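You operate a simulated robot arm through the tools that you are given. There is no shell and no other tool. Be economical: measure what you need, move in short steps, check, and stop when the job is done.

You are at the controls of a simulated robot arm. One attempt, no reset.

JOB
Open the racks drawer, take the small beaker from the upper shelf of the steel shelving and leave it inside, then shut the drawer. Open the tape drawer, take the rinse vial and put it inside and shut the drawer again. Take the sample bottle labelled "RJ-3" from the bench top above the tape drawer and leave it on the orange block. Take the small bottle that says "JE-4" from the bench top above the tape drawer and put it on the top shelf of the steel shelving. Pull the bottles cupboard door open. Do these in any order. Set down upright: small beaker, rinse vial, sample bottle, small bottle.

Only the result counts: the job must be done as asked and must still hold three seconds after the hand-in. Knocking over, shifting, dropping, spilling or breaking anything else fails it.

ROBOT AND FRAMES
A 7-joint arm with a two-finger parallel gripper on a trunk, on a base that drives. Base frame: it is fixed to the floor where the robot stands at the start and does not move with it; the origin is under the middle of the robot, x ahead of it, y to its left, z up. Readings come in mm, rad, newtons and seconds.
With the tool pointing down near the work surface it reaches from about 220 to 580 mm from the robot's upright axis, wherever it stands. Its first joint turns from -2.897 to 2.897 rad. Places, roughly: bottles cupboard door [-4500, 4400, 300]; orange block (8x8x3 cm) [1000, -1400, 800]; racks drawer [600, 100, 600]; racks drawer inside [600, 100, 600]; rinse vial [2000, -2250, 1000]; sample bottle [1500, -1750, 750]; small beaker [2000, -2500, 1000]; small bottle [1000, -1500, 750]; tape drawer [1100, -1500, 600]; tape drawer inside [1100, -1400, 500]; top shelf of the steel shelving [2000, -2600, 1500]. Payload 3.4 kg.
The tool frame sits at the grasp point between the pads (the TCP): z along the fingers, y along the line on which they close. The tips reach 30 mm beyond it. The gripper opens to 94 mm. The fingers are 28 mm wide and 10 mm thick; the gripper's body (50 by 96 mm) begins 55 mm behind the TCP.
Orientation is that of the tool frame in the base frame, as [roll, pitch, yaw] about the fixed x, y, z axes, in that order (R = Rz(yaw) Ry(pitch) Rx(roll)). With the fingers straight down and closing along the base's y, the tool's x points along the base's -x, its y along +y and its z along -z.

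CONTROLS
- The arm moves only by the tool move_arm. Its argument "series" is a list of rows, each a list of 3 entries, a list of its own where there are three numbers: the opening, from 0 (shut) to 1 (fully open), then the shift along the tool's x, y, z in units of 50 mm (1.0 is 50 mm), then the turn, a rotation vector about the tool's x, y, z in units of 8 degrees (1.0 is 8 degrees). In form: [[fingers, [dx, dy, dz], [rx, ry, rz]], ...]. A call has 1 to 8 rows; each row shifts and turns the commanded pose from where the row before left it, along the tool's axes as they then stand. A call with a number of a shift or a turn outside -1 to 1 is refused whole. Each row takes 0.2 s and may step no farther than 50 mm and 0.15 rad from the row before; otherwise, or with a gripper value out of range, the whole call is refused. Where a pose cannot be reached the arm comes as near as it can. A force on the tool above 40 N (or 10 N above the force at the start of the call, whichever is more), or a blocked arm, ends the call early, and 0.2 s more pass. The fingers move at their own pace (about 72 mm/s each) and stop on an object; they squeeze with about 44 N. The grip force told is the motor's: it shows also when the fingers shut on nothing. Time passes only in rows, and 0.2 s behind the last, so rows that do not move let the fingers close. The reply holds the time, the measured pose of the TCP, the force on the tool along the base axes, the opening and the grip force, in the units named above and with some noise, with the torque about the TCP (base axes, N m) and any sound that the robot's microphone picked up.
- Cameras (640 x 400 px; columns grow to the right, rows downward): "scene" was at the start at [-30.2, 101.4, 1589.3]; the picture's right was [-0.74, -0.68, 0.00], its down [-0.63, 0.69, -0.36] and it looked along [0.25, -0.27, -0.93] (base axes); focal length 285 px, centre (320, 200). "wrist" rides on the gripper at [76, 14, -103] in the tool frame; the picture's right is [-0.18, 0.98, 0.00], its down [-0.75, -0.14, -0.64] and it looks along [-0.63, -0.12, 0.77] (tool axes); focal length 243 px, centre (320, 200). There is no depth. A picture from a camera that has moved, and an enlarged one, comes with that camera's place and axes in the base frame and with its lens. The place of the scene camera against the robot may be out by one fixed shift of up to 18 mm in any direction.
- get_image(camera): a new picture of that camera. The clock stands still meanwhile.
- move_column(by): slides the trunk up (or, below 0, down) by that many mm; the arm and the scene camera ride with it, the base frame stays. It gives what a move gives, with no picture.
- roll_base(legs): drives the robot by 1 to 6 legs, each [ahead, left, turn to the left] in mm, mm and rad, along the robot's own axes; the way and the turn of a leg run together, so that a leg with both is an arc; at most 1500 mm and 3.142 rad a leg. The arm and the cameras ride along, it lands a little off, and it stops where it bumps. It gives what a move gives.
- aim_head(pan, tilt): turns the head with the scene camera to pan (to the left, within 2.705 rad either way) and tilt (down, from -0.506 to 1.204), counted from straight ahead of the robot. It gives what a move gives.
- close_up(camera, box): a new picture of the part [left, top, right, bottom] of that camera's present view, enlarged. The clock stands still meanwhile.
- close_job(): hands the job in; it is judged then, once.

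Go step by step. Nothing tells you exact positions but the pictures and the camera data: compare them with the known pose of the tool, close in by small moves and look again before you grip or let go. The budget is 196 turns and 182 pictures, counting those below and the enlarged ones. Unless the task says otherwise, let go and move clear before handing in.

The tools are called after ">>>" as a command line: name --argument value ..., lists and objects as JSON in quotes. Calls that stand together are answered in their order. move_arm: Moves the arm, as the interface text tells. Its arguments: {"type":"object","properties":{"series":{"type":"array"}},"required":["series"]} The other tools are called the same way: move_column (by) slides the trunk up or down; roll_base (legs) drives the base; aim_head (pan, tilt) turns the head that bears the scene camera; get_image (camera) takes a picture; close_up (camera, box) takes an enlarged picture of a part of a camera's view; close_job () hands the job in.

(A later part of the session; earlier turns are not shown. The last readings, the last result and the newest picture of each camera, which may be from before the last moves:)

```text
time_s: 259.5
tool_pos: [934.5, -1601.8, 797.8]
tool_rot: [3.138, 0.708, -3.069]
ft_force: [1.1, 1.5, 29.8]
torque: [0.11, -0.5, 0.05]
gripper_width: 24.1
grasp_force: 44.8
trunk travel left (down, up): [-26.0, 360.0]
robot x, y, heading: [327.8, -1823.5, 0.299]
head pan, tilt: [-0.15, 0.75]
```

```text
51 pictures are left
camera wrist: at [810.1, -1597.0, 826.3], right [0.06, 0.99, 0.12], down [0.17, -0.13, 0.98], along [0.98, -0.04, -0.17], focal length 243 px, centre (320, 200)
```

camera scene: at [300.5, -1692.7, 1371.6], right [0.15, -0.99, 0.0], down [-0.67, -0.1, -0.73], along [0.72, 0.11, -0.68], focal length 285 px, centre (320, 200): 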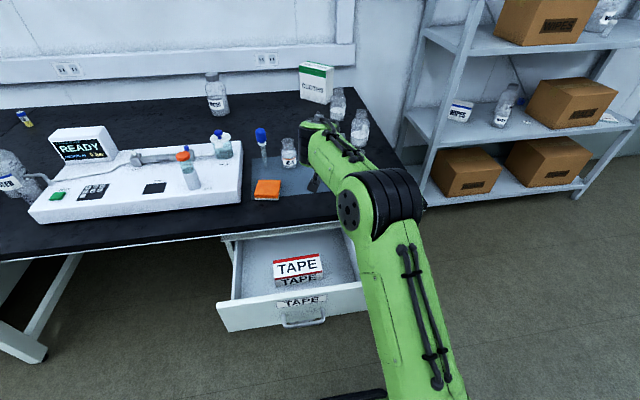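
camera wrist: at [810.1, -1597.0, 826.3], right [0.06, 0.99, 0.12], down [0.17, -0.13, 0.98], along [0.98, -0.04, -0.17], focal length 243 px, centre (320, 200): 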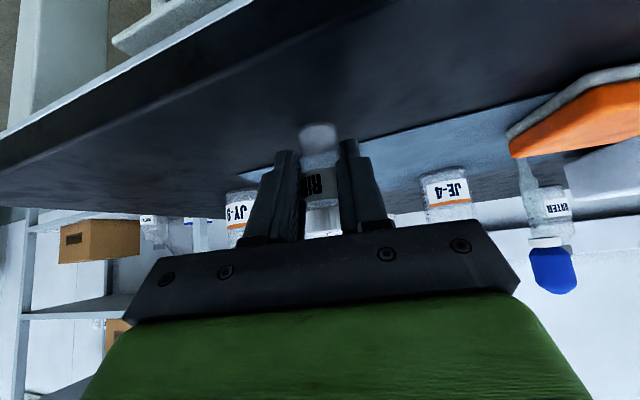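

Contact. Ease up, release, and pull straight back along the fingers.

>>> move_arm --series '[[0.1, [-0.06, 0, -0.075], [0, 0, 0]], [0.4, [0, 0, 0], [0, 0, 0]], [0.6, [0, 0, 0], [0, 0, 0]], [0.6, [0, 0, -0.6], [0, 0, 0]], [0.6, [0, 0, -0.9], [0, 0, 0]], [0.6, [0, 0, -0.9], [0, 0, 0]]]'

>>> move_arm --series '[[0.6, [-0.3, 0, -0.3], [0, 1, 0]], [0.6, [0, 0, 0], [0, 1, 0]], [0.6, [0, 0, 0], [0, 1, 0]], [0.6, [0, 0, 0], [0, 1, 0]], [0.6, [0, 0, 0], [0, 1, 0]]]'

>>> get_image --camera "wrist"

```text
time_s: 260.9
tool_pos: [856.6, -1608.2, 890.1]
tool_rot: [-3.14, 0.694, -3.065]
ft_force: [0.3, 0.5, 0.2]
torque: [0.0, -0.02, 0.0]
gripper_width: 56.4
grasp_force: 0.1
trunk travel left (down, up): [-26.0, 360.0]
robot x, y, heading: [329.1, -1828.3, 0.299]
head pan, tilt: [-0.15, 0.75]
```

```text
time_s: 262.1
tool_pos: [849.3, -1611.2, 905.7]
tool_rot: [-3.14, -0.003, -3.064]
ft_force: [-0.1, -0.3, -0.2]
torque: [0.02, 0.0, 0.01]
gripper_width: 56.2
grasp_force: 0.0
out of reach, approached as far as the arm can: row 5
trunk travel left (down, up): [-26.0, 360.0]
robot x, y, heading: [328.2, -1821.6, 0.302]
head pan, tilt: [-0.15, 0.75]
```

```text
50 pictures are left
camera wrist: at [773.7, -1602.8, 1009.0], right [0.11, 0.99, 0.0], down [0.77, -0.08, 0.64], along [0.63, -0.07, -0.77], focal length 243 px, centre (320, 200)
```

wrist: 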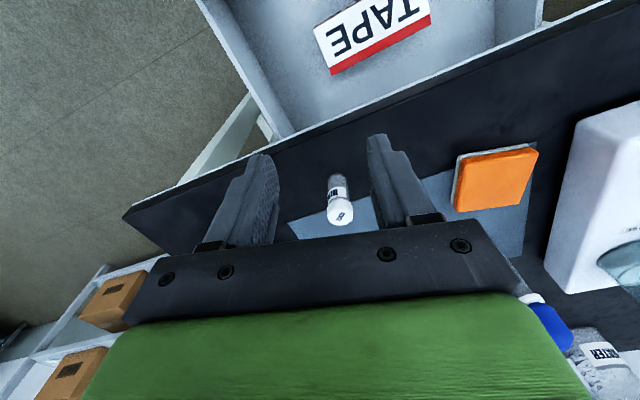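

The vial stands at about (949, −1600). I'll move 55 mm closer and use a ~74° pitch to reach over it.

>>> move_arm --series '[[0.6, [0, 0, -0.3], [0, -1, 0]], [0.6, [0, 0, 0], [0, -1, 0]], [0.6, [0, 0, 0], [0, 0, 0]]]'

>>> roll_base --legs '[[55, 0, 0]]'

>>> get_image --camera "wrist"

```text
time_s: 262.9
tool_pos: [850.1, -1611.6, 921.5]
tool_rot: [-3.141, 0.276, -3.064]
ft_force: [0.3, 0.2, -0.4]
torque: [0.04, 0.01, 0.02]
gripper_width: 56.5
grasp_force: 0.1
trunk travel left (down, up): [-26.0, 360.0]
robot x, y, heading: [332.2, -1822.6, 0.301]
head pan, tilt: [-0.15, 0.75]
```

```text
time_s: 263.9
tool_pos: [902.4, -1593.8, 920.3]
tool_rot: [-3.142, 0.274, -3.064]
ft_force: [0.5, 0.5, 0.4]
torque: [-0.02, -0.02, -0.02]
gripper_width: 56.2
grasp_force: 0.1
trunk travel left (down, up): [-26.0, 360.0]
robot x, y, heading: [377.8, -1804.9, 0.302]
head pan, tilt: [-0.15, 0.75]
```

```text
49 pictures are left
camera wrist: at [802.1, -1587.8, 998.9], right [0.1, 0.99, 0.05], down [0.56, -0.1, 0.82], along [0.82, -0.06, -0.57], focal length 243 px, centre (320, 200)
```

wrist: 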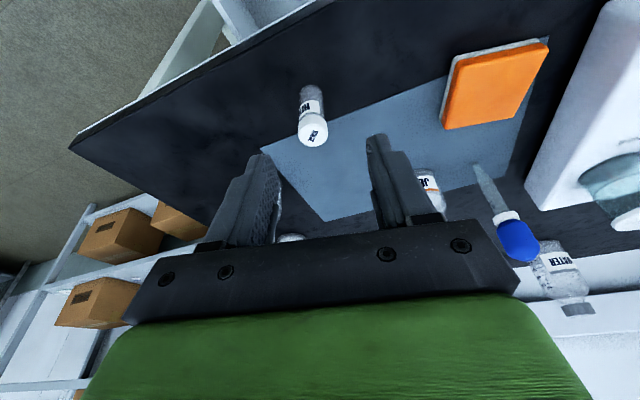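

>>> move_arm --series '[[0.6, [-0.443, -0.136, 0.125], [0, 0, 0]], [0.6, [-0.443, -0.136, 0.125], [0, 0, 0]], [0.6, [0.144, 0, 0.513], [0, 0, 0]], [0.6, [0.144, 0, 0.513], [0, 0, 0]], [0.6, [0, 0, 0], [0, 0, 0]]]'

>>> get_image --camera "wrist"

```text
time_s: 265.1
tool_pos: [950.3, -1604.2, 866.9]
tool_rot: [-3.141, 0.275, -3.065]
ft_force: [0.4, -0.1, 0.0]
torque: [-0.01, 0.01, 0.07]
gripper_width: 56.5
grasp_force: 0.1
trunk travel left (down, up): [-26.0, 360.0]
robot x, y, heading: [376.6, -1807.5, 0.3]
head pan, tilt: [-0.15, 0.75]
```

```text
48 pictures are left
camera wrist: at [849.6, -1597.6, 944.8], right [0.1, 0.99, 0.05], down [0.56, -0.1, 0.82], along [0.82, -0.05, -0.57], focal length 243 px, centre (320, 200)
```

wrist: 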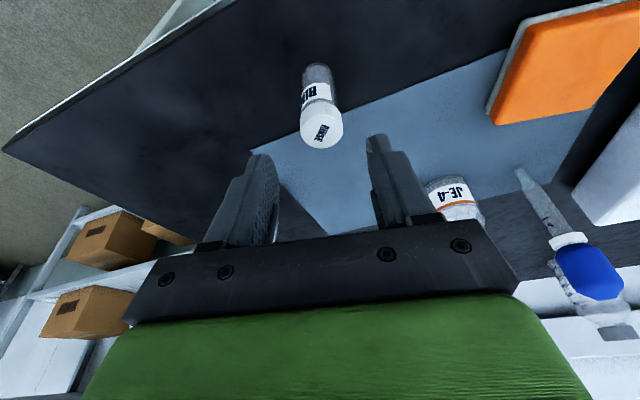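

>>> move_arm --series '[[0.6, [0.115, 0.09, 0.41], [0, 0, 0]], [0.6, [0.115, 0, 0.41], [0, 0, 0]], [0.6, [0.115, 0, 0.41], [0, 0, 0]], [0.3, [0, 0, 0], [0, 0, 0]], [0.1, [0, 0, 0], [0, 0, 0]], [0.1, [0, 0, 0], [0, 0, 0]], [0.1, [0, 0, 0], [0, 0, 0]]]'

>>> get_image --camera "wrist"

```text
time_s: 266.7
tool_pos: [948.9, -1600.9, 805.0]
tool_rot: [3.142, 0.276, -3.065]
ft_force: [-0.6, -0.1, 0.2]
torque: [0.0, 0.05, -0.03]
gripper_width: 29.1
grasp_force: 44.1
trunk travel left (down, up): [-26.0, 360.0]
robot x, y, heading: [379.7, -1805.1, 0.293]
head pan, tilt: [-0.15, 0.75]
```

```text
47 pictures are left
camera wrist: at [848.0, -1593.7, 882.6], right [0.1, 0.99, 0.05], down [0.56, -0.1, 0.82], along [0.82, -0.06, -0.57], focal length 243 px, centre (320, 200)
```

wrist: 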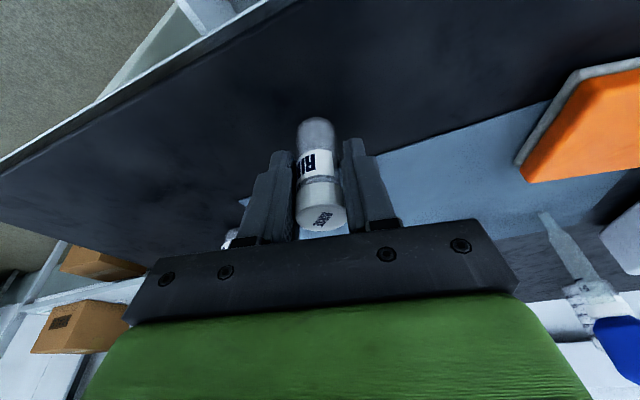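

Gripped near the cap. Lift, back over the open drawer, and turn the hand 77° so the camera is on the left.

>>> move_column --by 60

>>> roll_base --legs '[[-183, 31, 0]]'

>>> move_arm --series '[[0.1, [0, 0, 0], [0.27, 0, 0.96]], [0.1, [0, 0, 0], [0.27, 0, 0.96]], [0.1, [0, 0, 0], [0.27, 0, 0.96]], [0.1, [0, 0, 0], [0.27, 0, 0.96]], [0.1, [0, 0, 0], [0.27, 0, 0.96]], [0.1, [0, 0, 0], [0.27, 0, 0.96]], [0.1, [0, 0, 0], [0.27, 0, 0.96]], [0.1, [0, 0, 0], [0.27, 0, 0.96]]]'

>>> move_arm --series '[[0.1, [0, 0, 0], [0.27, 0, 0.96]], [0.1, [0, 0, 0], [0.16, 0, 0.57]], [0.1, [0, 0, 0], [0, 0, 0]]]'

>>> get_image --camera "wrist"

>>> get_image --camera "scene"

```text
time_s: 267.7
tool_pos: [948.3, -1600.0, 865.6]
tool_rot: [3.141, 0.276, -3.066]
ft_force: [-0.3, 0.4, -1.0]
torque: [0.02, -0.02, -0.04]
gripper_width: 29.1
grasp_force: 44.0
trunk travel left (down, up): [-86.0, 300.0]
robot x, y, heading: [380.6, -1808.0, 0.302]
head pan, tilt: [-0.15, 0.75]
```

```text
time_s: 269.2
tool_pos: [762.2, -1626.2, 866.7]
tool_rot: [3.142, 0.278, -3.067]
ft_force: [0.3, 0.4, 0.3]
torque: [-0.01, -0.03, 0.01]
gripper_width: 29.3
grasp_force: 44.2
trunk travel left (down, up): [-86.0, 300.0]
robot x, y, heading: [190.9, -1828.8, 0.298]
head pan, tilt: [-0.15, 0.75]
```

```text
time_s: 271.0
tool_pos: [761.9, -1626.6, 865.2]
tool_rot: [3.139, 0.275, 2.104]
ft_force: [1.4, -0.6, -0.2]
torque: [0.01, -0.01, -0.02]
gripper_width: 29.2
grasp_force: 44.4
trunk travel left (down, up): [-86.0, 300.0]
robot x, y, heading: [195.0, -1833.1, 0.301]
head pan, tilt: [-0.15, 0.75]
```

```text
time_s: 271.8
tool_pos: [753.4, -1635.1, 864.0]
tool_rot: [-3.141, 0.272, 1.95]
ft_force: [1.1, 0.2, -1.2]
torque: [0.03, 0.04, 0.02]
gripper_width: 29.4
grasp_force: 44.0
out of reach, approached as far as the arm can: row 1, 2
trunk travel left (down, up): [-86.0, 300.0]
robot x, y, heading: [193.9, -1829.3, 0.296]
head pan, tilt: [-0.15, 0.75]
```

```text
46 pictures are left
camera wrist: at [730.4, -1535.6, 942.0], right [0.98, 0.2, 0.05], down [0.07, -0.56, 0.82], along [0.19, -0.8, -0.57], focal length 243 px, centre (320, 200)
```

wrist: 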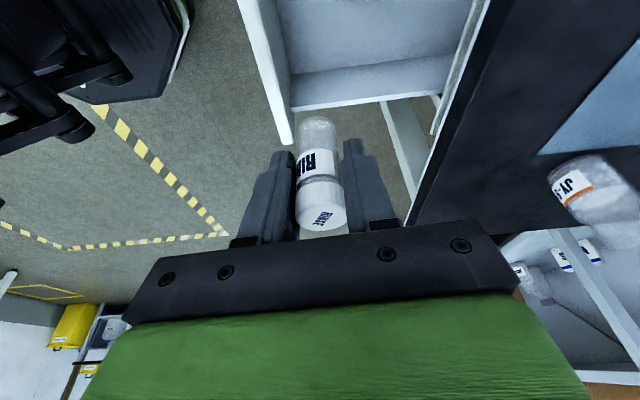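

```text
45 pictures are left
camera scene: at [167.0, -1700.8, 1431.9], right [0.15, -0.99, 0.0], down [-0.67, -0.1, -0.73], along [0.72, 0.11, -0.68], focal length 285 px, centre (320, 200)
```

scene: 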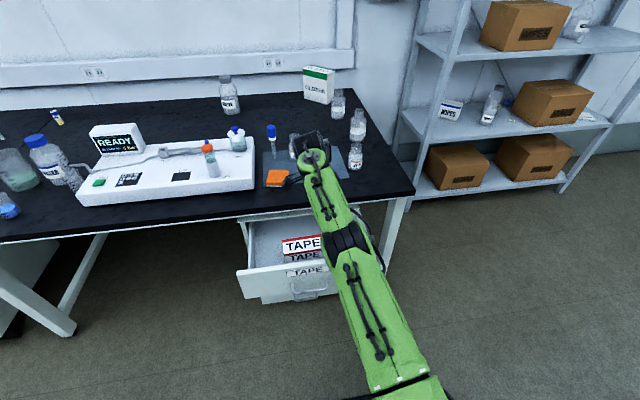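

The vial is above the free right-hand part of the drawer (s≈1784, w≈236). Lower with trunk and arm to just above the floor.

>>> move_column --by -86

>>> move_arm --series '[[0.1, [0.162, 0, 0.578], [0, 0, 0]], [0.1, [0.162, 0, 0.578], [0, 0, 0]], [0.1, [0.162, 0, 0.578], [0, 0, 0]], [0.1, [0, 0, 0], [0, 0, 0]]]'

>>> get_image --camera "wrist"

>>> close_up --camera "scene" --box '[220, 130, 420, 255]'

```text
time_s: 273.0
tool_pos: [753.1, -1634.9, 778.7]
tool_rot: [3.14, 0.274, 1.95]
ft_force: [0.5, 0.2, -0.2]
torque: [0.03, 0.05, 0.01]
gripper_width: 29.3
grasp_force: 44.0
trunk travel left (down, up): [0.0, 386.0]
robot x, y, heading: [197.5, -1831.8, 0.298]
head pan, tilt: [-0.15, 0.75]
```

```text
time_s: 274.0
tool_pos: [750.5, -1635.0, 688.6]
tool_rot: [3.141, 0.276, 1.953]
ft_force: [0.1, -0.2, 0.3]
torque: [0.04, 0.0, -0.04]
gripper_width: 28.9
grasp_force: 44.0
trunk travel left (down, up): [0.0, 386.0]
robot x, y, heading: [191.0, -1828.7, 0.297]
head pan, tilt: [-0.15, 0.75]
```

```text
44 pictures are left
camera wrist: at [728.0, -1535.5, 767.2], right [0.98, 0.2, 0.05], down [0.07, -0.56, 0.82], along [0.19, -0.8, -0.57], focal length 243 px, centre (320, 200)
```

wrist: 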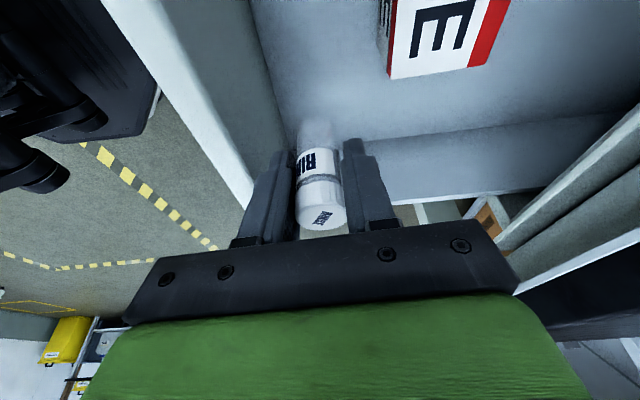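

```text
3.20 times, centred on (320, 192) of scene
camera zoom: at [167.0, -1700.9, 1347.2], right [0.15, -0.99, 0.0], down [-0.67, -0.1, -0.73], along [0.72, 0.11, -0.68], focal length 913 px, centre (320, 224)
```

zoom: 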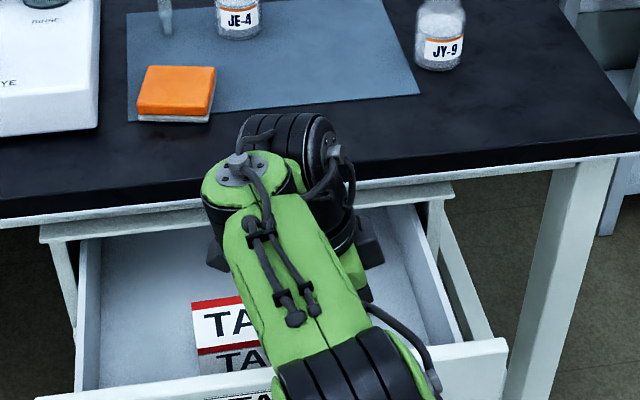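

The hand is a bit close to the front panel; shift the base 22 mm forward and 28 mm right to centre the vial in the free corner.

>>> roll_base --legs '[[22, -28, 0]]'

>>> get_image --camera "wrist"

```text
time_s: 274.9
tool_pos: [780.8, -1656.3, 689.0]
tool_rot: [-3.141, 0.273, 1.949]
ft_force: [0.9, -0.1, -1.8]
torque: [-0.01, -0.01, 0.02]
gripper_width: 29.4
grasp_force: 43.6
trunk travel left (down, up): [0.0, 386.0]
robot x, y, heading: [223.4, -1852.6, 0.297]
head pan, tilt: [-0.15, 0.75]
```

```text
42 pictures are left
camera wrist: at [757.9, -1556.4, 767.3], right [0.98, 0.2, 0.05], down [0.07, -0.56, 0.82], along [0.19, -0.8, -0.57], focal length 243 px, centre (320, 200)
```

wrist: 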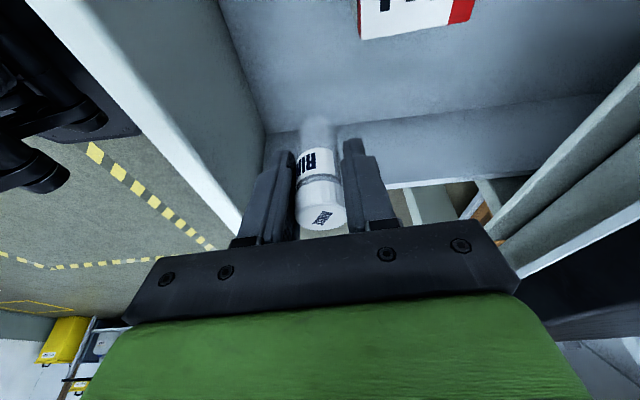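

Good clearance on all sides. Lower and creep to contact.

>>> move_arm --series '[[0.1, [0.162, 0, 0.578], [0, 0, 0]], [0.1, [0.162, 0, 0.578], [0, 0, 0]], [0.1, [0.0162, 0, 0.0578], [0, 0, 0]], [0.1, [0.0162, 0, 0.0578], [0, 0, 0]], [0.1, [0.0162, 0, 0.0578], [0, 0, 0]], [0.1, [0.0162, 0, 0.0578], [0, 0, 0]], [0.1, [0.0162, 0, 0.0578], [0, 0, 0]], [0.1, [0.0162, 0, 0.0578], [0, 0, 0]]]'

```text
time_s: 276.7
tool_pos: [779.8, -1656.7, 610.5]
tool_rot: [3.141, 0.273, 1.95]
ft_force: [-0.2, 0.0, -0.3]
torque: [-0.02, -0.01, 0.02]
gripper_width: 29.2
grasp_force: 43.8
trunk travel left (down, up): [0.0, 386.0]
robot x, y, heading: [225.3, -1851.4, 0.296]
head pan, tilt: [-0.15, 0.75]
```

>>> move_arm --series '[[0.1, [0.0108, 0, 0.0385], [0, 0, 0]], [0.1, [0.0108, 0, 0.0385], [0, 0, 0]], [0.1, [0.0108, 0, 0.0385], [0, 0, 0]], [0.1, [0.0108, 0, 0.0385], [0, 0, 0]], [0.1, [0, 0, 0], [0, 0, 0]]]'

```text
time_s: 277.9
tool_pos: [780.6, -1656.2, 603.6]
tool_rot: [3.14, 0.273, 1.95]
ft_force: [-0.6, -0.5, 0.0]
torque: [0.01, 0.03, -0.01]
gripper_width: 29.2
grasp_force: 43.5
trunk travel left (down, up): [0.0, 386.0]
robot x, y, heading: [223.9, -1850.1, 0.293]
head pan, tilt: [-0.15, 0.75]
```

>>> move_arm --series '[[0.1, [0.0108, 0, 0.0385], [0, 0, 0]], [0.1, [0.0108, 0, 0.0385], [0, 0, 0]], [0.1, [0.0108, 0, 0.0385], [0, 0, 0]], [0.1, [0.0108, 0, 0.0385], [0, 0, 0]], [0.1, [0.0108, 0, 0.0385], [0, 0, 0]], [0.1, [0.0108, 0, 0.0385], [0, 0, 0]], [0.1, [0.0108, 0, 0.0385], [0, 0, 0]], [0.1, [0, 0, 0], [0, 0, 0]]]'

>>> get_image --camera "wrist"

```text
time_s: 279.7
tool_pos: [780.9, -1656.6, 593.6]
tool_rot: [3.134, 0.275, 1.949]
ft_force: [0.5, 2.2, 23.3]
torque: [-0.02, 0.09, 0.0]
gripper_width: 29.1
grasp_force: 43.8
trunk travel left (down, up): [0.0, 386.0]
robot x, y, heading: [221.1, -1847.7, 0.295]
head pan, tilt: [-0.15, 0.75]
```

```text
41 pictures are left
camera wrist: at [758.0, -1556.7, 671.5], right [0.98, 0.2, 0.06], down [0.07, -0.57, 0.82], along [0.2, -0.8, -0.57], focal length 243 px, centre (320, 200)
```

wrist: 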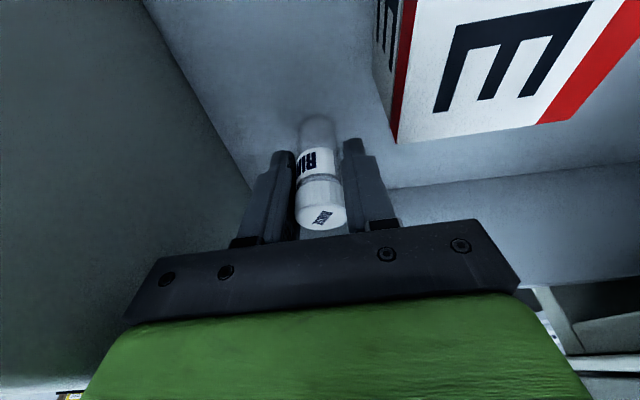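

Contact on the drawer floor. Release gently and raise straight up.

>>> move_arm --series '[[0.1, [-0.015, 0, -0.055], [0, 0, 0]], [0.4, [0, 0, 0], [0, 0, 0]], [0.45, [0, 0, 0], [0, 0, 0]], [0.45, [-0.13, 0, -0.48], [0, 0, 0]], [0.45, [-0.162, 0, -0.578], [0, 0, 0]], [0.45, [-0.162, 0, -0.578], [0, 0, 0]], [0.45, [-0.162, 0, -0.578], [0, 0, 0]]]'

>>> move_column --by 130

>>> get_image --camera "wrist"

```text
time_s: 281.3
tool_pos: [780.7, -1654.8, 707.2]
tool_rot: [3.141, 0.276, 1.949]
ft_force: [0.4, -0.2, -0.5]
torque: [0.01, -0.01, 0.0]
gripper_width: 42.5
grasp_force: 0.0
trunk travel left (down, up): [0.0, 386.0]
robot x, y, heading: [226.0, -1851.0, 0.298]
head pan, tilt: [-0.15, 0.75]
```

```text
time_s: 282.9
tool_pos: [780.2, -1654.2, 835.9]
tool_rot: [3.142, 0.276, 1.948]
ft_force: [0.5, 0.5, -0.5]
torque: [0.01, 0.01, -0.05]
gripper_width: 42.5
grasp_force: 0.0
trunk travel left (down, up): [-130.0, 256.0]
robot x, y, heading: [225.0, -1851.7, 0.296]
head pan, tilt: [-0.15, 0.75]
```

```text
40 pictures are left
camera wrist: at [758.4, -1555.2, 914.4], right [0.98, 0.2, 0.05], down [0.07, -0.56, 0.82], along [0.19, -0.8, -0.57], focal length 243 px, centre (320, 200)
```

wrist: 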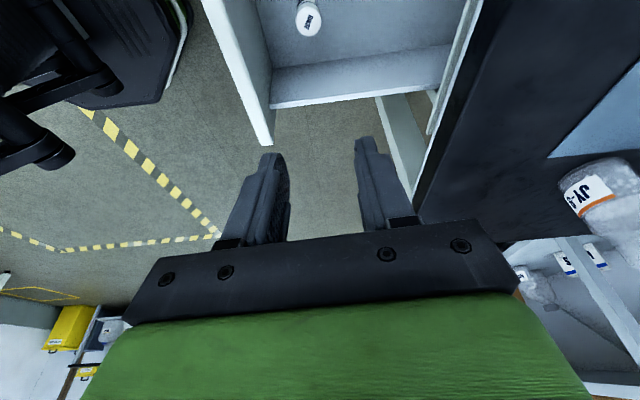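

The vial stands in the drawer. Back off, straighten the tool to horizontal, and line up to push the drawer shut.

>>> roll_base --legs '[[-330, 0, 0], [0, 112, 0]]'

>>> move_arm --series '[[0, [0, 0, 0], [-0.27, 0, -0.96]], [0, [0, 0, 0], [-0.27, 0, -0.96]], [0, [0, 0, 0], [-0.27, 0, -0.96]], [0, [0, 0, 0], [-0.27, 0, -0.96]], [0, [0, 0, 0], [-0.27, 0, -0.96]], [0, [0, 0, 0], [-0.27, 0, -0.96]], [0, [0, 0, 0], [-0.27, 0, -0.96]], [0, [0, 0, 0], [-0.27, 0, -0.96]]]'

>>> move_arm --series '[[0, [0, 0, 0], [-0.27, 0, -0.96]], [0, [0, 0, 0], [-0.27, 0, -0.96]], [0, [0, 0, 0], [-0.17, 0, -0.6]], [0, [0, 0, 0], [0, -1, 0]], [0, [0, 0, 0], [0, -1, 0]], [0, [0, 0, 0], [0, -1, 0]], [0, [0, 0, 0], [0, -1, 0]], [0, [0, 0, 0], [0, -1, 0]]]'

>>> move_arm --series '[[0, [0, 0, 0], [0, -1, 0]], [0, [0, 0, 0], [0, -1, 0]], [0, [0, 0, 0], [0, -1, 0]], [0, [0, 0, 0], [0, -1, 0]], [0, [0, 0, 0], [0, 0, 0]]]'

```text
time_s: 285.8
tool_pos: [438.5, -1641.2, 835.6]
tool_rot: [3.141, 0.275, 1.948]
ft_force: [0.6, -0.1, -0.5]
torque: [0.01, -0.01, -0.01]
gripper_width: 42.2
grasp_force: 0.0
trunk travel left (down, up): [-130.0, 256.0]
robot x, y, heading: [-119.2, -1835.1, 0.295]
head pan, tilt: [-0.15, 0.75]
```

```text
time_s: 287.6
tool_pos: [439.5, -1641.0, 836.6]
tool_rot: [3.141, 0.274, 3.065]
ft_force: [-0.5, 0.4, 0.3]
torque: [-0.04, 0.01, -0.04]
gripper_width: 0.0
grasp_force: 33.7
trunk travel left (down, up): [-130.0, 256.0]
robot x, y, heading: [-117.5, -1833.7, 0.297]
head pan, tilt: [-0.15, 0.75]
```

```text
time_s: 289.4
tool_pos: [438.1, -1640.7, 835.3]
tool_rot: [-3.141, 0.975, -2.854]
ft_force: [0.2, 0.1, 0.3]
torque: [0.01, 0.02, 0.0]
gripper_width: 0.0
grasp_force: 33.1
trunk travel left (down, up): [-130.0, 256.0]
robot x, y, heading: [-120.0, -1836.4, 0.294]
head pan, tilt: [-0.15, 0.75]
```

```text
time_s: 290.6
tool_pos: [438.8, -1639.7, 836.3]
tool_rot: [3.136, 1.531, -2.86]
ft_force: [0.0, 0.5, -0.7]
torque: [-0.01, 0.01, 0.01]
gripper_width: 0.0
grasp_force: 33.1
trunk travel left (down, up): [-130.0, 256.0]
robot x, y, heading: [-114.4, -1834.7, 0.294]
head pan, tilt: [-0.15, 0.75]
```

Aligned with the handle column. Lower to z≈640 and push in short legs.

>>> move_column --by -130

>>> move_arm --series '[[0, [0.66, 0, 0], [0, 0, 0]], [0, [0.66, 0, 0], [0, 0, 0]], [0, [0, 0, 0], [0, 0, 0]]]'

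>>> roll_base --legs '[[170, 0, 0]]'

>>> close_up --camera "scene" --box '[240, 110, 480, 260]'

```text
time_s: 292.2
tool_pos: [438.3, -1640.3, 707.9]
tool_rot: [3.141, 1.532, -2.856]
ft_force: [-0.6, 0.0, -0.3]
torque: [-0.02, -0.04, 0.01]
gripper_width: 0.0
grasp_force: 32.8
trunk travel left (down, up): [0.0, 386.0]
robot x, y, heading: [-116.5, -1839.1, 0.295]
head pan, tilt: [-0.15, 0.75]
```

```text
time_s: 293.0
tool_pos: [435.0, -1640.7, 640.8]
tool_rot: [-3.134, 1.532, -2.849]
ft_force: [0.1, -0.1, 0.7]
torque: [-0.04, -0.02, -0.04]
gripper_width: 0.0
grasp_force: 32.9
trunk travel left (down, up): [0.0, 386.0]
robot x, y, heading: [-117.4, -1836.7, 0.293]
head pan, tilt: [-0.15, 0.75]
```

```text
time_s: 294.4
tool_pos: [598.4, -1593.0, 641.7]
tool_rot: [-3.14, 1.53, -2.854]
ft_force: [0.0, 0.0, 0.3]
torque: [-0.01, -0.02, 0.01]
gripper_width: 0.0
grasp_force: 32.8
trunk travel left (down, up): [0.0, 386.0]
robot x, y, heading: [42.8, -1788.9, 0.289]
head pan, tilt: [-0.15, 0.75]
```

```text
2.67 times, centred on (360, 185) of scene
camera zoom: at [15.3, -1657.5, 1347.2], right [0.14, -0.99, 0.0], down [-0.68, -0.1, -0.73], along [0.72, 0.1, -0.68], focal length 760 px, centre (213, 240)
```

zoom: 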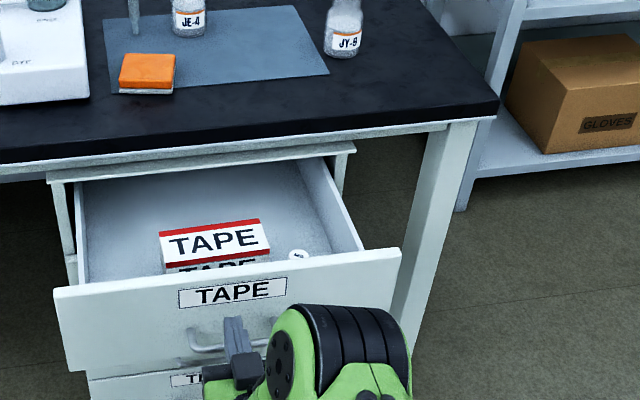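

>>> roll_base --legs '[[55, 0, 0], [55, 0, 0], [50, 0, 0], [40, 0, 0]]'

>>> roll_base --legs '[[14, 0, 0]]'

```text
time_s: 296.9
tool_pos: [789.1, -1535.5, 641.1]
tool_rot: [-3.137, 1.531, -2.857]
ft_force: [0.5, -0.3, 0.9]
torque: [0.01, 0.0, 0.0]
gripper_width: 0.0
grasp_force: 32.7
trunk travel left (down, up): [0.0, 386.0]
robot x, y, heading: [229.5, -1729.2, 0.291]
head pan, tilt: [-0.15, 0.75]
```

```text
time_s: 297.7
tool_pos: [802.3, -1532.8, 641.0]
tool_rot: [-3.14, 1.531, -2.858]
ft_force: [-0.2, -0.7, -0.2]
torque: [-0.02, -0.02, 0.03]
gripper_width: 0.0
grasp_force: 33.1
trunk travel left (down, up): [0.0, 386.0]
robot x, y, heading: [245.1, -1725.2, 0.29]
head pan, tilt: [-0.15, 0.75]
```

Final closing with slow arm steps until contact.

>>> move_arm --series '[[0, [0, 0, 0.1], [0, 0, 0]], [0, [0, 0, 0.1], [0, 0, 0]], [0, [0, 0, 0.1], [0, 0, 0]], [0, [0, 0, 0.1], [0, 0, 0]], [0, [0, 0, 0.1], [0, 0, 0]], [0, [0, 0, 0.1], [0, 0, 0]], [0, [0, 0, 0.1], [0, 0, 0]], [0, [0, 0, 0.1], [0, 0, 0]]]'

>>> close_up --camera "scene" --box '[240, 110, 480, 260]'

```text
time_s: 299.5
tool_pos: [839.9, -1520.8, 639.4]
tool_rot: [-3.133, 1.53, -2.849]
ft_force: [0.5, -0.4, -0.8]
torque: [0.01, -0.04, 0.0]
gripper_width: 0.1
grasp_force: 33.3
trunk travel left (down, up): [0.0, 386.0]
robot x, y, heading: [246.0, -1728.8, 0.289]
head pan, tilt: [-0.15, 0.75]
```

```text
2.67 times, centred on (360, 185) of scene
camera zoom: at [219.3, -1596.4, 1347.2], right [0.14, -0.99, 0.0], down [-0.68, -0.1, -0.73], along [0.72, 0.1, -0.68], focal length 760 px, centre (213, 240)
```

zoom: 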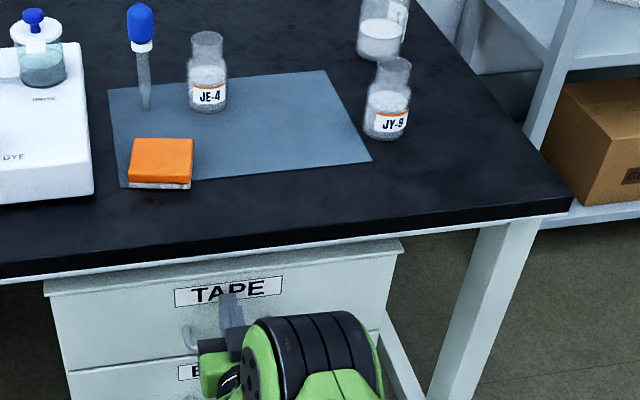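

>>> move_arm --series '[[0, [0, 0, 0.08], [0, 0, 0]], [0, [0, 0, 0.08], [0, 0, 0]], [0, [0, 0, 0.08], [0, 0, 0]], [0, [0, 0, 0.08], [0, 0, 0]], [0, [0, 0, 0.08], [0, 0, 0]]]'

```text
time_s: 300.3
tool_pos: [846.7, -1520.2, 639.4]
tool_rot: [-3.133, 1.531, -2.849]
ft_force: [-23.5, -8.6, 10.8]
torque: [0.28, -0.56, 0.11]
gripper_width: 0.0
grasp_force: 32.6
trunk travel left (down, up): [0.0, 386.0]
robot x, y, heading: [245.2, -1729.9, 0.288]
head pan, tilt: [-0.15, 0.75]
stopped in row 3: the force on the tool passed its limit at 46 N (the readings are from after the stop); the commanded pose is now the measured one
```

Tape drawer is shut (firm contact). Next JE-4: back off, raise, pitch the tool ~40° down and look at the bottle.

>>> roll_base --legs '[[-100, 0, 0.01]]'

>>> move_column --by 270

>>> move_arm --series '[[0.75, [0, 0, 0], [0, 1, 0]], [0.75, [0, 0, 0], [0, 1, 0]], [0.75, [0, 0, 0], [0, 1, 0]], [0.75, [0, 0, 0], [0, 1, 0]], [0.75, [0, 0, 0], [0, 0.75, 0]], [0.75, [0, 0, 0], [0, 0, 0]]]'

>>> roll_base --legs '[[230, 0, 0]]'

>>> get_image --camera "wrist"

```text
time_s: 301.4
tool_pos: [750.6, -1543.6, 637.4]
tool_rot: [-3.134, 1.526, -2.843]
ft_force: [0.5, 0.0, 0.4]
torque: [-0.03, 0.0, 0.05]
gripper_width: 0.0
grasp_force: 32.7
trunk travel left (down, up): [0.0, 386.0]
robot x, y, heading: [148.3, -1753.0, 0.305]
head pan, tilt: [-0.15, 0.75]
```

```text
time_s: 304.2
tool_pos: [751.4, -1543.7, 905.0]
tool_rot: [-3.135, 1.527, -2.842]
ft_force: [0.1, -0.6, 0.1]
torque: [0.01, 0.01, 0.0]
gripper_width: 0.4
grasp_force: 33.0
trunk travel left (down, up): [-270.0, 116.0]
robot x, y, heading: [150.6, -1753.7, 0.3]
head pan, tilt: [-0.15, 0.75]
```

```text
time_s: 305.6
tool_pos: [751.0, -1543.0, 905.8]
tool_rot: [-3.141, 0.86, -2.848]
ft_force: [1.0, 0.2, -0.1]
torque: [0.03, -0.02, 0.02]
gripper_width: 70.5
grasp_force: 0.2
trunk travel left (down, up): [-270.0, 116.0]
robot x, y, heading: [153.0, -1762.2, 0.3]
head pan, tilt: [-0.15, 0.75]
```

```text
time_s: 307.4
tool_pos: [975.4, -1471.5, 904.8]
tool_rot: [-3.141, 0.861, -2.846]
ft_force: [0.5, -0.4, -0.3]
torque: [0.03, -0.01, 0.0]
gripper_width: 70.5
grasp_force: 0.0
trunk travel left (down, up): [-270.0, 116.0]
robot x, y, heading: [378.2, -1683.9, 0.301]
head pan, tilt: [-0.15, 0.75]
```

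```text
37 pictures are left
camera wrist: at [850.6, -1494.7, 914.0], right [-0.17, 0.98, 0.14], down [0.05, -0.13, 0.99], along [0.98, 0.17, -0.02], focal length 243 px, centre (320, 200)
```

wrist: 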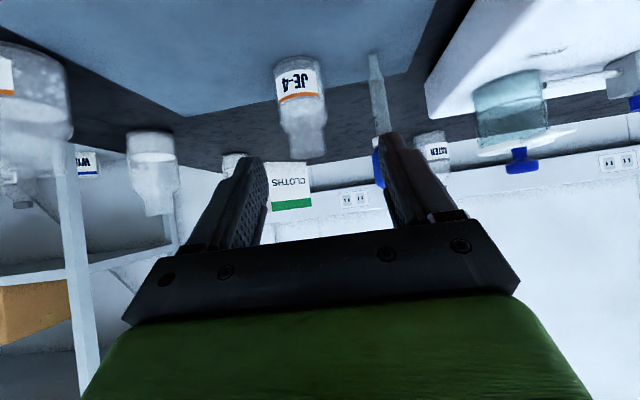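

JE-4 is at about (1106, −1455). Move to a pre-grasp just short of it at z≈800.

>>> move_arm --series '[[0.75, [0.1735, -0.1125, 0.61], [0, 0, 0]], [0.75, [0.1735, -0.1125, 0.61], [0, 0, 0]], [0.75, [0.1735, -0.1125, 0.61], [0, 0, 0]], [0.75, [0.1735, -0.1125, 0.61], [0, 0, 0]], [0.75, [0, 0, 0], [0, 0, 0]]]'

>>> get_image --camera "wrist"

```text
time_s: 308.6
tool_pos: [1047.0, -1472.2, 799.6]
tool_rot: [-3.14, 0.86, -2.849]
ft_force: [0.0, 0.0, -0.8]
torque: [0.0, -0.03, 0.02]
gripper_width: 70.6
grasp_force: 0.0
trunk travel left (down, up): [-270.0, 116.0]
robot x, y, heading: [374.8, -1687.9, 0.302]
head pan, tilt: [-0.15, 0.75]
```

```text
36 pictures are left
camera wrist: at [922.5, -1496.1, 808.7], right [-0.17, 0.98, 0.14], down [0.05, -0.13, 0.99], along [0.98, 0.18, -0.02], focal length 243 px, centre (320, 200)
```

wrist: 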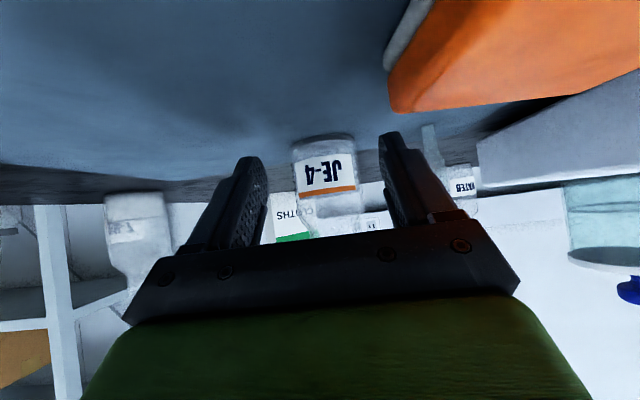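

Aligned. Advance 50 mm and close.

>>> move_arm --series '[[0.75, [-0.326, 0.02, 0.379], [0, 0, 0]], [0.75, [-0.326, 0.02, 0.379], [0, 0, 0]], [0.5, [0, 0, 0], [0, 0, 0]], [0.35, [0, 0, 0], [0, 0, 0]], [0.3, [0, 0, 0], [0, 0, 0]], [0.3, [0, 0, 0], [0, 0, 0]]]'

>>> move_column --by 100

>>> get_image --camera "wrist"

```text
time_s: 309.9
tool_pos: [1061.0, -1467.3, 819.6]
tool_rot: [-3.141, 0.861, -2.847]
ft_force: [-0.7, 0.3, -0.6]
torque: [0.0, 0.01, 0.02]
gripper_width: 28.2
grasp_force: 0.0
out of reach, approached as far as the arm can: row 1, 2
trunk travel left (down, up): [-270.0, 116.0]
robot x, y, heading: [375.4, -1685.1, 0.304]
head pan, tilt: [-0.15, 0.75]
```

```text
time_s: 311.3
tool_pos: [1060.5, -1466.0, 920.7]
tool_rot: [3.141, 0.859, -2.848]
ft_force: [0.2, 0.1, 0.3]
torque: [0.02, 0.0, 0.04]
gripper_width: 28.1
grasp_force: 0.0
trunk travel left (down, up): [-370.0, 16.0]
robot x, y, heading: [372.8, -1687.0, 0.305]
head pan, tilt: [-0.15, 0.75]
```

```text
35 pictures are left
camera wrist: at [936.3, -1489.1, 930.1], right [-0.17, 0.98, 0.14], down [0.04, -0.13, 0.99], along [0.98, 0.17, -0.02], focal length 243 px, centre (320, 200)
```

wrist: 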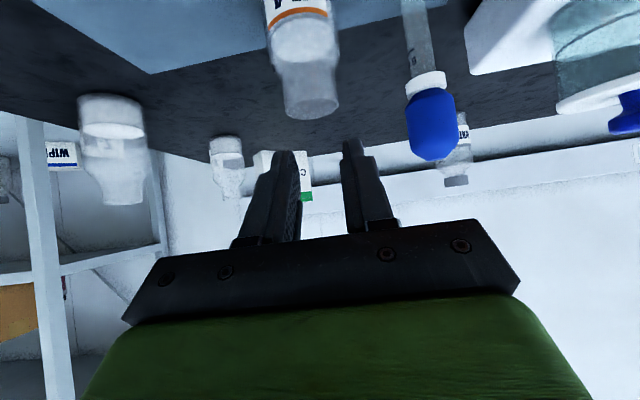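

The arm ran out of reach just short of the bottle (untouched). Reopen, back off slightly, lower, then come in with the base.

>>> move_arm --series '[[0.78, [0, 0, 0], [0, 0, 0]], [0.78, [0, 0, 0], [0, 0, 0]], [0.78, [0, 0, 0], [0, 0, 0]]]'

>>> roll_base --legs '[[-30, 0, 0]]'

>>> move_column --by -120

>>> get_image --camera "wrist"

```text
time_s: 312.1
tool_pos: [1060.6, -1466.7, 921.0]
tool_rot: [3.141, 0.864, -2.847]
ft_force: [0.2, -0.2, -0.6]
torque: [-0.03, 0.0, 0.01]
gripper_width: 73.5
grasp_force: 0.0
trunk travel left (down, up): [-370.0, 16.0]
robot x, y, heading: [372.7, -1688.4, 0.305]
head pan, tilt: [-0.15, 0.75]
```

```text
time_s: 312.9
tool_pos: [1032.6, -1473.7, 922.2]
tool_rot: [3.141, 0.863, -2.848]
ft_force: [-0.6, 0.1, 1.1]
torque: [0.06, -0.03, -0.02]
gripper_width: 73.3
grasp_force: 0.2
trunk travel left (down, up): [-370.0, 16.0]
robot x, y, heading: [347.0, -1693.4, 0.301]
head pan, tilt: [-0.15, 0.75]
```

```text
time_s: 314.4
tool_pos: [1033.0, -1474.6, 800.4]
tool_rot: [-3.141, 0.864, -2.846]
ft_force: [0.4, 0.2, -0.2]
torque: [0.01, -0.02, -0.01]
gripper_width: 73.3
grasp_force: 0.0
trunk travel left (down, up): [-250.0, 136.0]
robot x, y, heading: [346.4, -1696.2, 0.299]
head pan, tilt: [-0.15, 0.75]
```

```text
34 pictures are left
camera wrist: at [908.0, -1497.8, 809.0], right [-0.17, 0.98, 0.14], down [0.04, -0.13, 0.99], along [0.98, 0.18, -0.02], focal length 243 px, centre (320, 200)
```

wrist: 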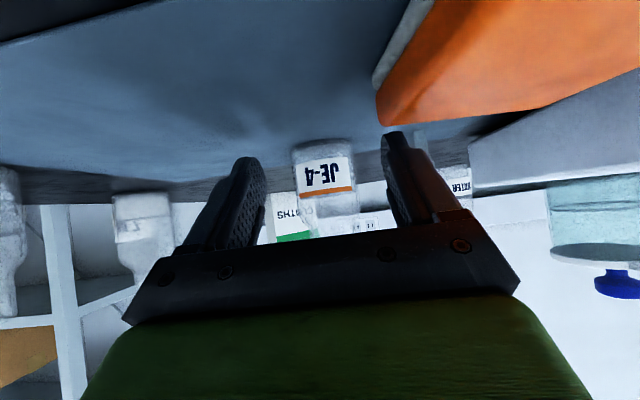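

Centred. Raise 10 mm for clearance over the block and drive 68 mm forward.

>>> move_column --by 10

>>> roll_base --legs '[[68, 0, 0]]'

>>> move_arm --series '[[0.5, [0, 0, 0], [0, 0, 0]], [0.4, [0, 0, 0], [0, 0, 0]], [0.3, [0, 0, 0], [0, 0, 0]], [0.3, [0, 0, 0], [0, 0, 0]]]'

>>> get_image --camera "wrist"

```text
time_s: 315.0
tool_pos: [1031.5, -1474.8, 811.5]
tool_rot: [-3.141, 0.862, -2.847]
ft_force: [0.9, 0.7, 0.5]
torque: [-0.01, -0.04, -0.01]
gripper_width: 73.6
grasp_force: 0.0
trunk travel left (down, up): [-260.0, 126.0]
robot x, y, heading: [346.9, -1692.9, 0.306]
head pan, tilt: [-0.15, 0.75]
```

```text
time_s: 316.0
tool_pos: [1098.1, -1453.5, 809.7]
tool_rot: [-3.141, 0.861, -2.845]
ft_force: [-0.1, -0.4, -0.4]
torque: [0.0, -0.02, -0.04]
gripper_width: 73.3
grasp_force: 0.1
trunk travel left (down, up): [-260.0, 126.0]
robot x, y, heading: [406.0, -1677.9, 0.301]
head pan, tilt: [-0.15, 0.75]
```

```text
time_s: 317.0
tool_pos: [1096.9, -1453.9, 809.5]
tool_rot: [3.141, 0.861, -2.846]
ft_force: [-0.7, -0.3, 0.6]
torque: [-0.02, 0.0, -0.02]
gripper_width: 54.7
grasp_force: 44.0
trunk travel left (down, up): [-260.0, 126.0]
robot x, y, heading: [410.0, -1677.6, 0.301]
head pan, tilt: [-0.15, 0.75]
```

```text
33 pictures are left
camera wrist: at [972.5, -1477.5, 819.0], right [-0.17, 0.98, 0.14], down [0.04, -0.13, 0.99], along [0.98, 0.18, -0.02], focal length 243 px, centre (320, 200)
```

wrist: 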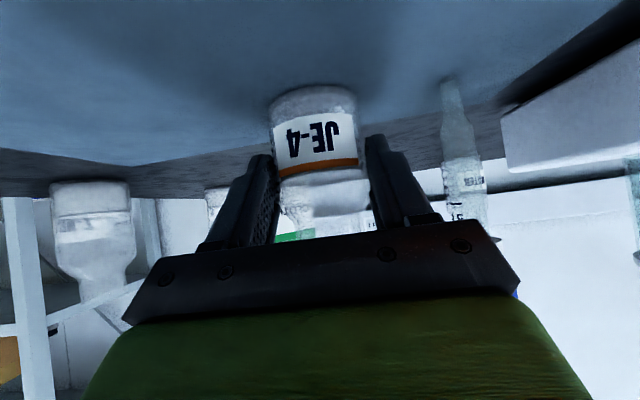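

Gripped JE-4 (54.7 mm). Lift, back away, and drive to in front of the shelving.

>>> move_column --by 120

>>> roll_base --legs '[[-560, 0, 0], [0, -1195, 0]]'

>>> move_arm --series '[[0.3, [-0.346, 0, -0.825], [0, 0, 0]], [0.3, [-0.346, 0, -0.825], [0, 0, 0]], [0.3, [-0.346, 0, -0.825], [0, 0, 0]], [0.3, [-0.346, 0, -0.825], [0, 0, 0]], [0.3, [-0.346, 0, -0.825], [0, 0, 0]], [0.3, [-0.346, 0, -0.825], [0, 0, 0]], [0.3, [-0.346, 0, -0.825], [0, 0, 0]], [0.3, [-0.346, 0, -0.825], [0, 0, 0]]]'

>>> move_arm --series '[[0.3, [-0.346, 0, -0.825], [0, 0, 0]], [0.3, [-0.346, 0, -0.825], [0, 0, 0]], [0.3, [-0.346, 0, -0.825], [0, 0, 0]], [0.3, [-0.346, 0, -0.825], [0, 0, 0]], [0.3, [-0.346, 0, -0.825], [0, 0, 0]], [0.3, [-0.346, 0, -0.825], [0, 0, 0]], [0.3, [-0.346, 0, -0.825], [0, 0, 0]], [0.3, [0, 0, 0], [0, 0, 0]]]'

```text
time_s: 318.5
tool_pos: [1096.7, -1454.6, 930.4]
tool_rot: [3.141, 0.861, -2.848]
ft_force: [-0.7, 0.0, -1.7]
torque: [-0.03, 0.03, -0.01]
gripper_width: 54.7
grasp_force: 44.5
trunk travel left (down, up): [-380.0, 6.0]
robot x, y, heading: [410.9, -1673.9, 0.299]
head pan, tilt: [-0.15, 0.75]
```

```text
time_s: 327.4
tool_pos: [916.5, -2794.6, 930.1]
tool_rot: [3.142, 0.861, -2.872]
ft_force: [1.1, -0.4, -1.8]
torque: [0.0, 0.04, 0.0]
gripper_width: 54.7
grasp_force: 44.4
trunk travel left (down, up): [-380.0, 6.0]
robot x, y, heading: [223.8, -2999.6, 0.278]
head pan, tilt: [-0.15, 0.75]
```

```text
time_s: 329.2
tool_pos: [760.2, -2837.2, 1250.1]
tool_rot: [-3.142, 0.861, -2.872]
ft_force: [-0.3, -1.0, -1.6]
torque: [-0.01, 0.05, 0.02]
gripper_width: 54.6
grasp_force: 44.4
trunk travel left (down, up): [-380.0, 6.0]
robot x, y, heading: [222.2, -2999.0, 0.275]
head pan, tilt: [-0.15, 0.75]
```

```text
time_s: 331.0
tool_pos: [626.7, -2874.3, 1529.6]
tool_rot: [3.141, 0.861, -2.872]
ft_force: [-0.6, 0.6, -2.1]
torque: [-0.02, 0.06, 0.01]
gripper_width: 54.9
grasp_force: 44.0
trunk travel left (down, up): [-380.0, 6.0]
robot x, y, heading: [226.0, -3001.2, 0.272]
head pan, tilt: [-0.15, 0.75]
```

JE-4 is up at z≈1530. Raise a bit more, square up, and approach the shelf.

>>> move_arm --series '[[0.3, [-0.606, 0, -0.52], [0, 0, 0]], [0.3, [0, 0, 0], [0, 0, 0]]]'

>>> roll_base --legs '[[0, 10, 0.024], [1080, 0, 0]]'

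>>> aim_head --pan 0.0 --tilt 0.25

>>> get_image --camera "wrist"

>>> get_image --camera "scene"

```text
time_s: 331.6
tool_pos: [624.6, -2873.7, 1570.2]
tool_rot: [-3.141, 0.861, -2.872]
ft_force: [0.4, -0.5, -1.0]
torque: [-0.02, 0.04, -0.03]
gripper_width: 55.0
grasp_force: 44.3
trunk travel left (down, up): [-380.0, 6.0]
robot x, y, heading: [222.1, -2997.0, 0.277]
head pan, tilt: [-0.15, 0.75]
```

```text
time_s: 337.5
tool_pos: [1652.1, -2518.1, 1569.2]
tool_rot: [3.14, 0.864, -2.833]
ft_force: [0.5, -0.1, -0.2]
torque: [-0.03, 0.06, -0.03]
gripper_width: 54.7
grasp_force: 43.6
trunk travel left (down, up): [-380.0, 6.0]
robot x, y, heading: [1255.7, -2659.5, 0.322]
head pan, tilt: [-0.15, 0.75]
```

```text
time_s: 338.4
tool_pos: [1651.2, -2518.7, 1569.8]
tool_rot: [3.141, 0.862, -2.833]
ft_force: [-1.0, -0.9, -1.6]
torque: [0.01, 0.03, 0.04]
gripper_width: 54.7
grasp_force: 44.2
trunk travel left (down, up): [-380.0, 6.0]
robot x, y, heading: [1255.1, -2657.5, 0.314]
head pan, tilt: [0.0, 0.25]
```

```text
32 pictures are left
camera wrist: at [1527.4, -2543.7, 1579.1], right [-0.18, 0.97, 0.14], down [0.05, -0.13, 0.99], along [0.98, 0.19, -0.02], focal length 243 px, centre (320, 200)
```

wrist: 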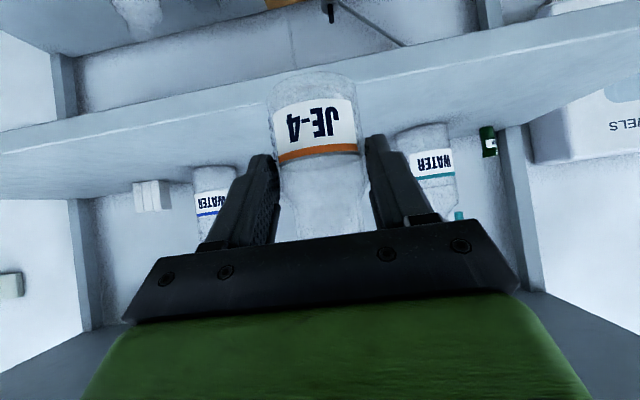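

```text
31 pictures are left
camera scene: at [1231.1, -2513.2, 1771.4], right [0.31, -0.95, 0.0], down [-0.24, -0.08, -0.97], along [0.92, 0.3, -0.25], focal length 285 px, centre (320, 200)
```

scene: 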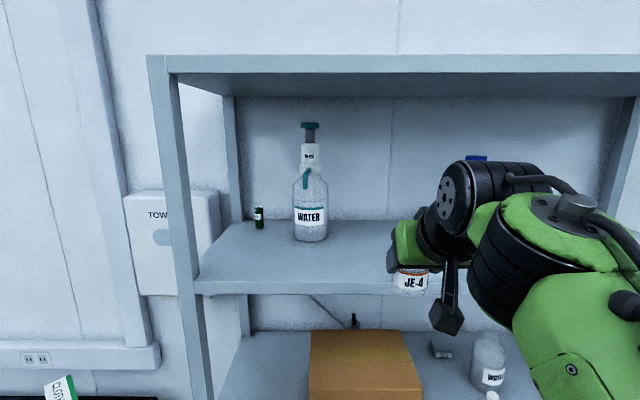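

Everything is clear; drive 200 mm in, then lower to contact.

>>> roll_base --legs '[[200, 0, -0.01]]'

>>> move_column --by -40

>>> get_image --camera "wrist"

```text
time_s: 340.1
tool_pos: [1846.9, -2460.2, 1570.4]
tool_rot: [3.14, 0.861, -2.84]
ft_force: [1.1, 0.2, -2.4]
torque: [-0.01, 0.02, -0.02]
gripper_width: 54.7
grasp_force: 44.2
trunk travel left (down, up): [-380.0, 6.0]
robot x, y, heading: [1444.9, -2597.4, 0.304]
head pan, tilt: [0.0, 0.25]
```

```text
time_s: 340.9
tool_pos: [1845.0, -2460.8, 1529.9]
tool_rot: [-3.141, 0.864, -2.843]
ft_force: [-0.5, 0.4, -2.2]
torque: [0.0, 0.03, 0.01]
gripper_width: 54.7
grasp_force: 44.0
trunk travel left (down, up): [-340.0, 46.0]
robot x, y, heading: [1445.3, -2596.6, 0.306]
head pan, tilt: [0.0, 0.25]
```

```text
30 pictures are left
camera wrist: at [1721.0, -2484.4, 1538.9], right [-0.18, 0.97, 0.14], down [0.04, -0.13, 0.99], along [0.98, 0.18, -0.02], focal length 243 px, centre (320, 200)
```

wrist: 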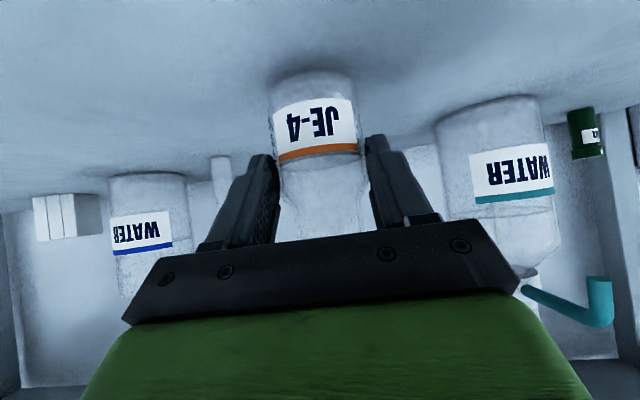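

>>> move_arm --series '[[0.3, [0.06, 0, 0.052], [0, 0, 0]], [0.3, [0.06, 0, 0.052], [0, 0, 0]], [0.3, [0.0455, 0, 0.039], [0, 0, 0]], [0.3, [0.0455, 0, 0.039], [0, 0, 0]], [0.3, [0.0455, 0, 0.039], [0, 0, 0]], [0.3, [0.0455, 0, 0.039], [0, 0, 0]], [0.3, [0.0455, 0, 0.039], [0, 0, 0]], [0.3, [0, 0, 0], [0, 0, 0]]]'

```text
time_s: 342.7
tool_pos: [1842.2, -2459.9, 1508.6]
tool_rot: [-3.14, 0.866, -2.842]
ft_force: [-1.3, 1.0, 20.8]
torque: [0.34, -0.82, 0.1]
gripper_width: 54.7
grasp_force: 44.4
trunk travel left (down, up): [-340.0, 46.0]
robot x, y, heading: [1448.8, -2595.5, 0.307]
head pan, tilt: [0.0, 0.25]
```

Contact with the shelf (z ≈ 1456). Ease up, release, and withdraw.

>>> move_arm --series '[[0.3, [-0.04, 0, -0.035], [0, 0, 0]], [0.65, [0, 0, 0], [0, 0, 0]], [0.8, [0, 0, 0], [0, 0, 0]], [0.8, [0, 0, 0], [0, 0, 0]], [0.8, [0, 0, -0.5], [0, 0, 0]], [0.8, [0, 0, -0.8], [0, 0, 0]], [0.8, [0, 0, -0.8], [0, 0, 0]]]'

>>> roll_base --legs '[[-300, 0, 0]]'

>>> get_image --camera "scene"

```text
time_s: 344.3
tool_pos: [1767.9, -2484.6, 1578.9]
tool_rot: [3.141, 0.86, -2.845]
ft_force: [-0.1, -0.3, -0.1]
torque: [0.02, -0.04, -0.03]
gripper_width: 75.5
grasp_force: 0.0
trunk travel left (down, up): [-340.0, 46.0]
robot x, y, heading: [1446.4, -2596.5, 0.309]
head pan, tilt: [0.0, 0.25]
```

```text
time_s: 346.3
tool_pos: [1485.2, -2572.4, 1577.6]
tool_rot: [3.141, 0.862, -2.835]
ft_force: [-0.6, -0.3, 0.2]
torque: [0.0, 0.05, 0.01]
gripper_width: 75.4
grasp_force: 0.1
trunk travel left (down, up): [-340.0, 46.0]
robot x, y, heading: [1166.0, -2686.2, 0.312]
head pan, tilt: [0.0, 0.25]
```

```text
29 pictures are left
camera scene: at [1140.5, -2542.2, 1731.9], right [0.31, -0.95, 0.0], down [-0.23, -0.08, -0.97], along [0.92, 0.3, -0.25], focal length 285 px, centre (320, 200)
```

scene: 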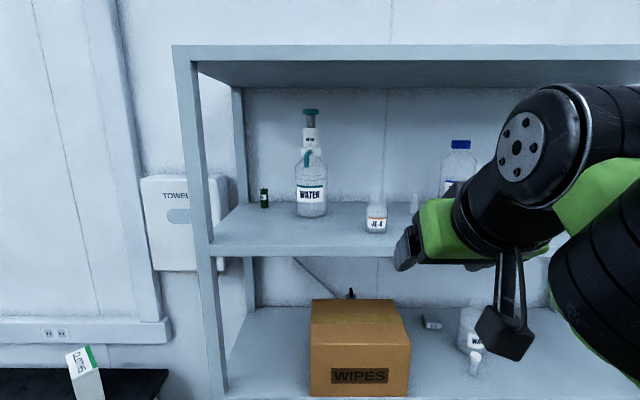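

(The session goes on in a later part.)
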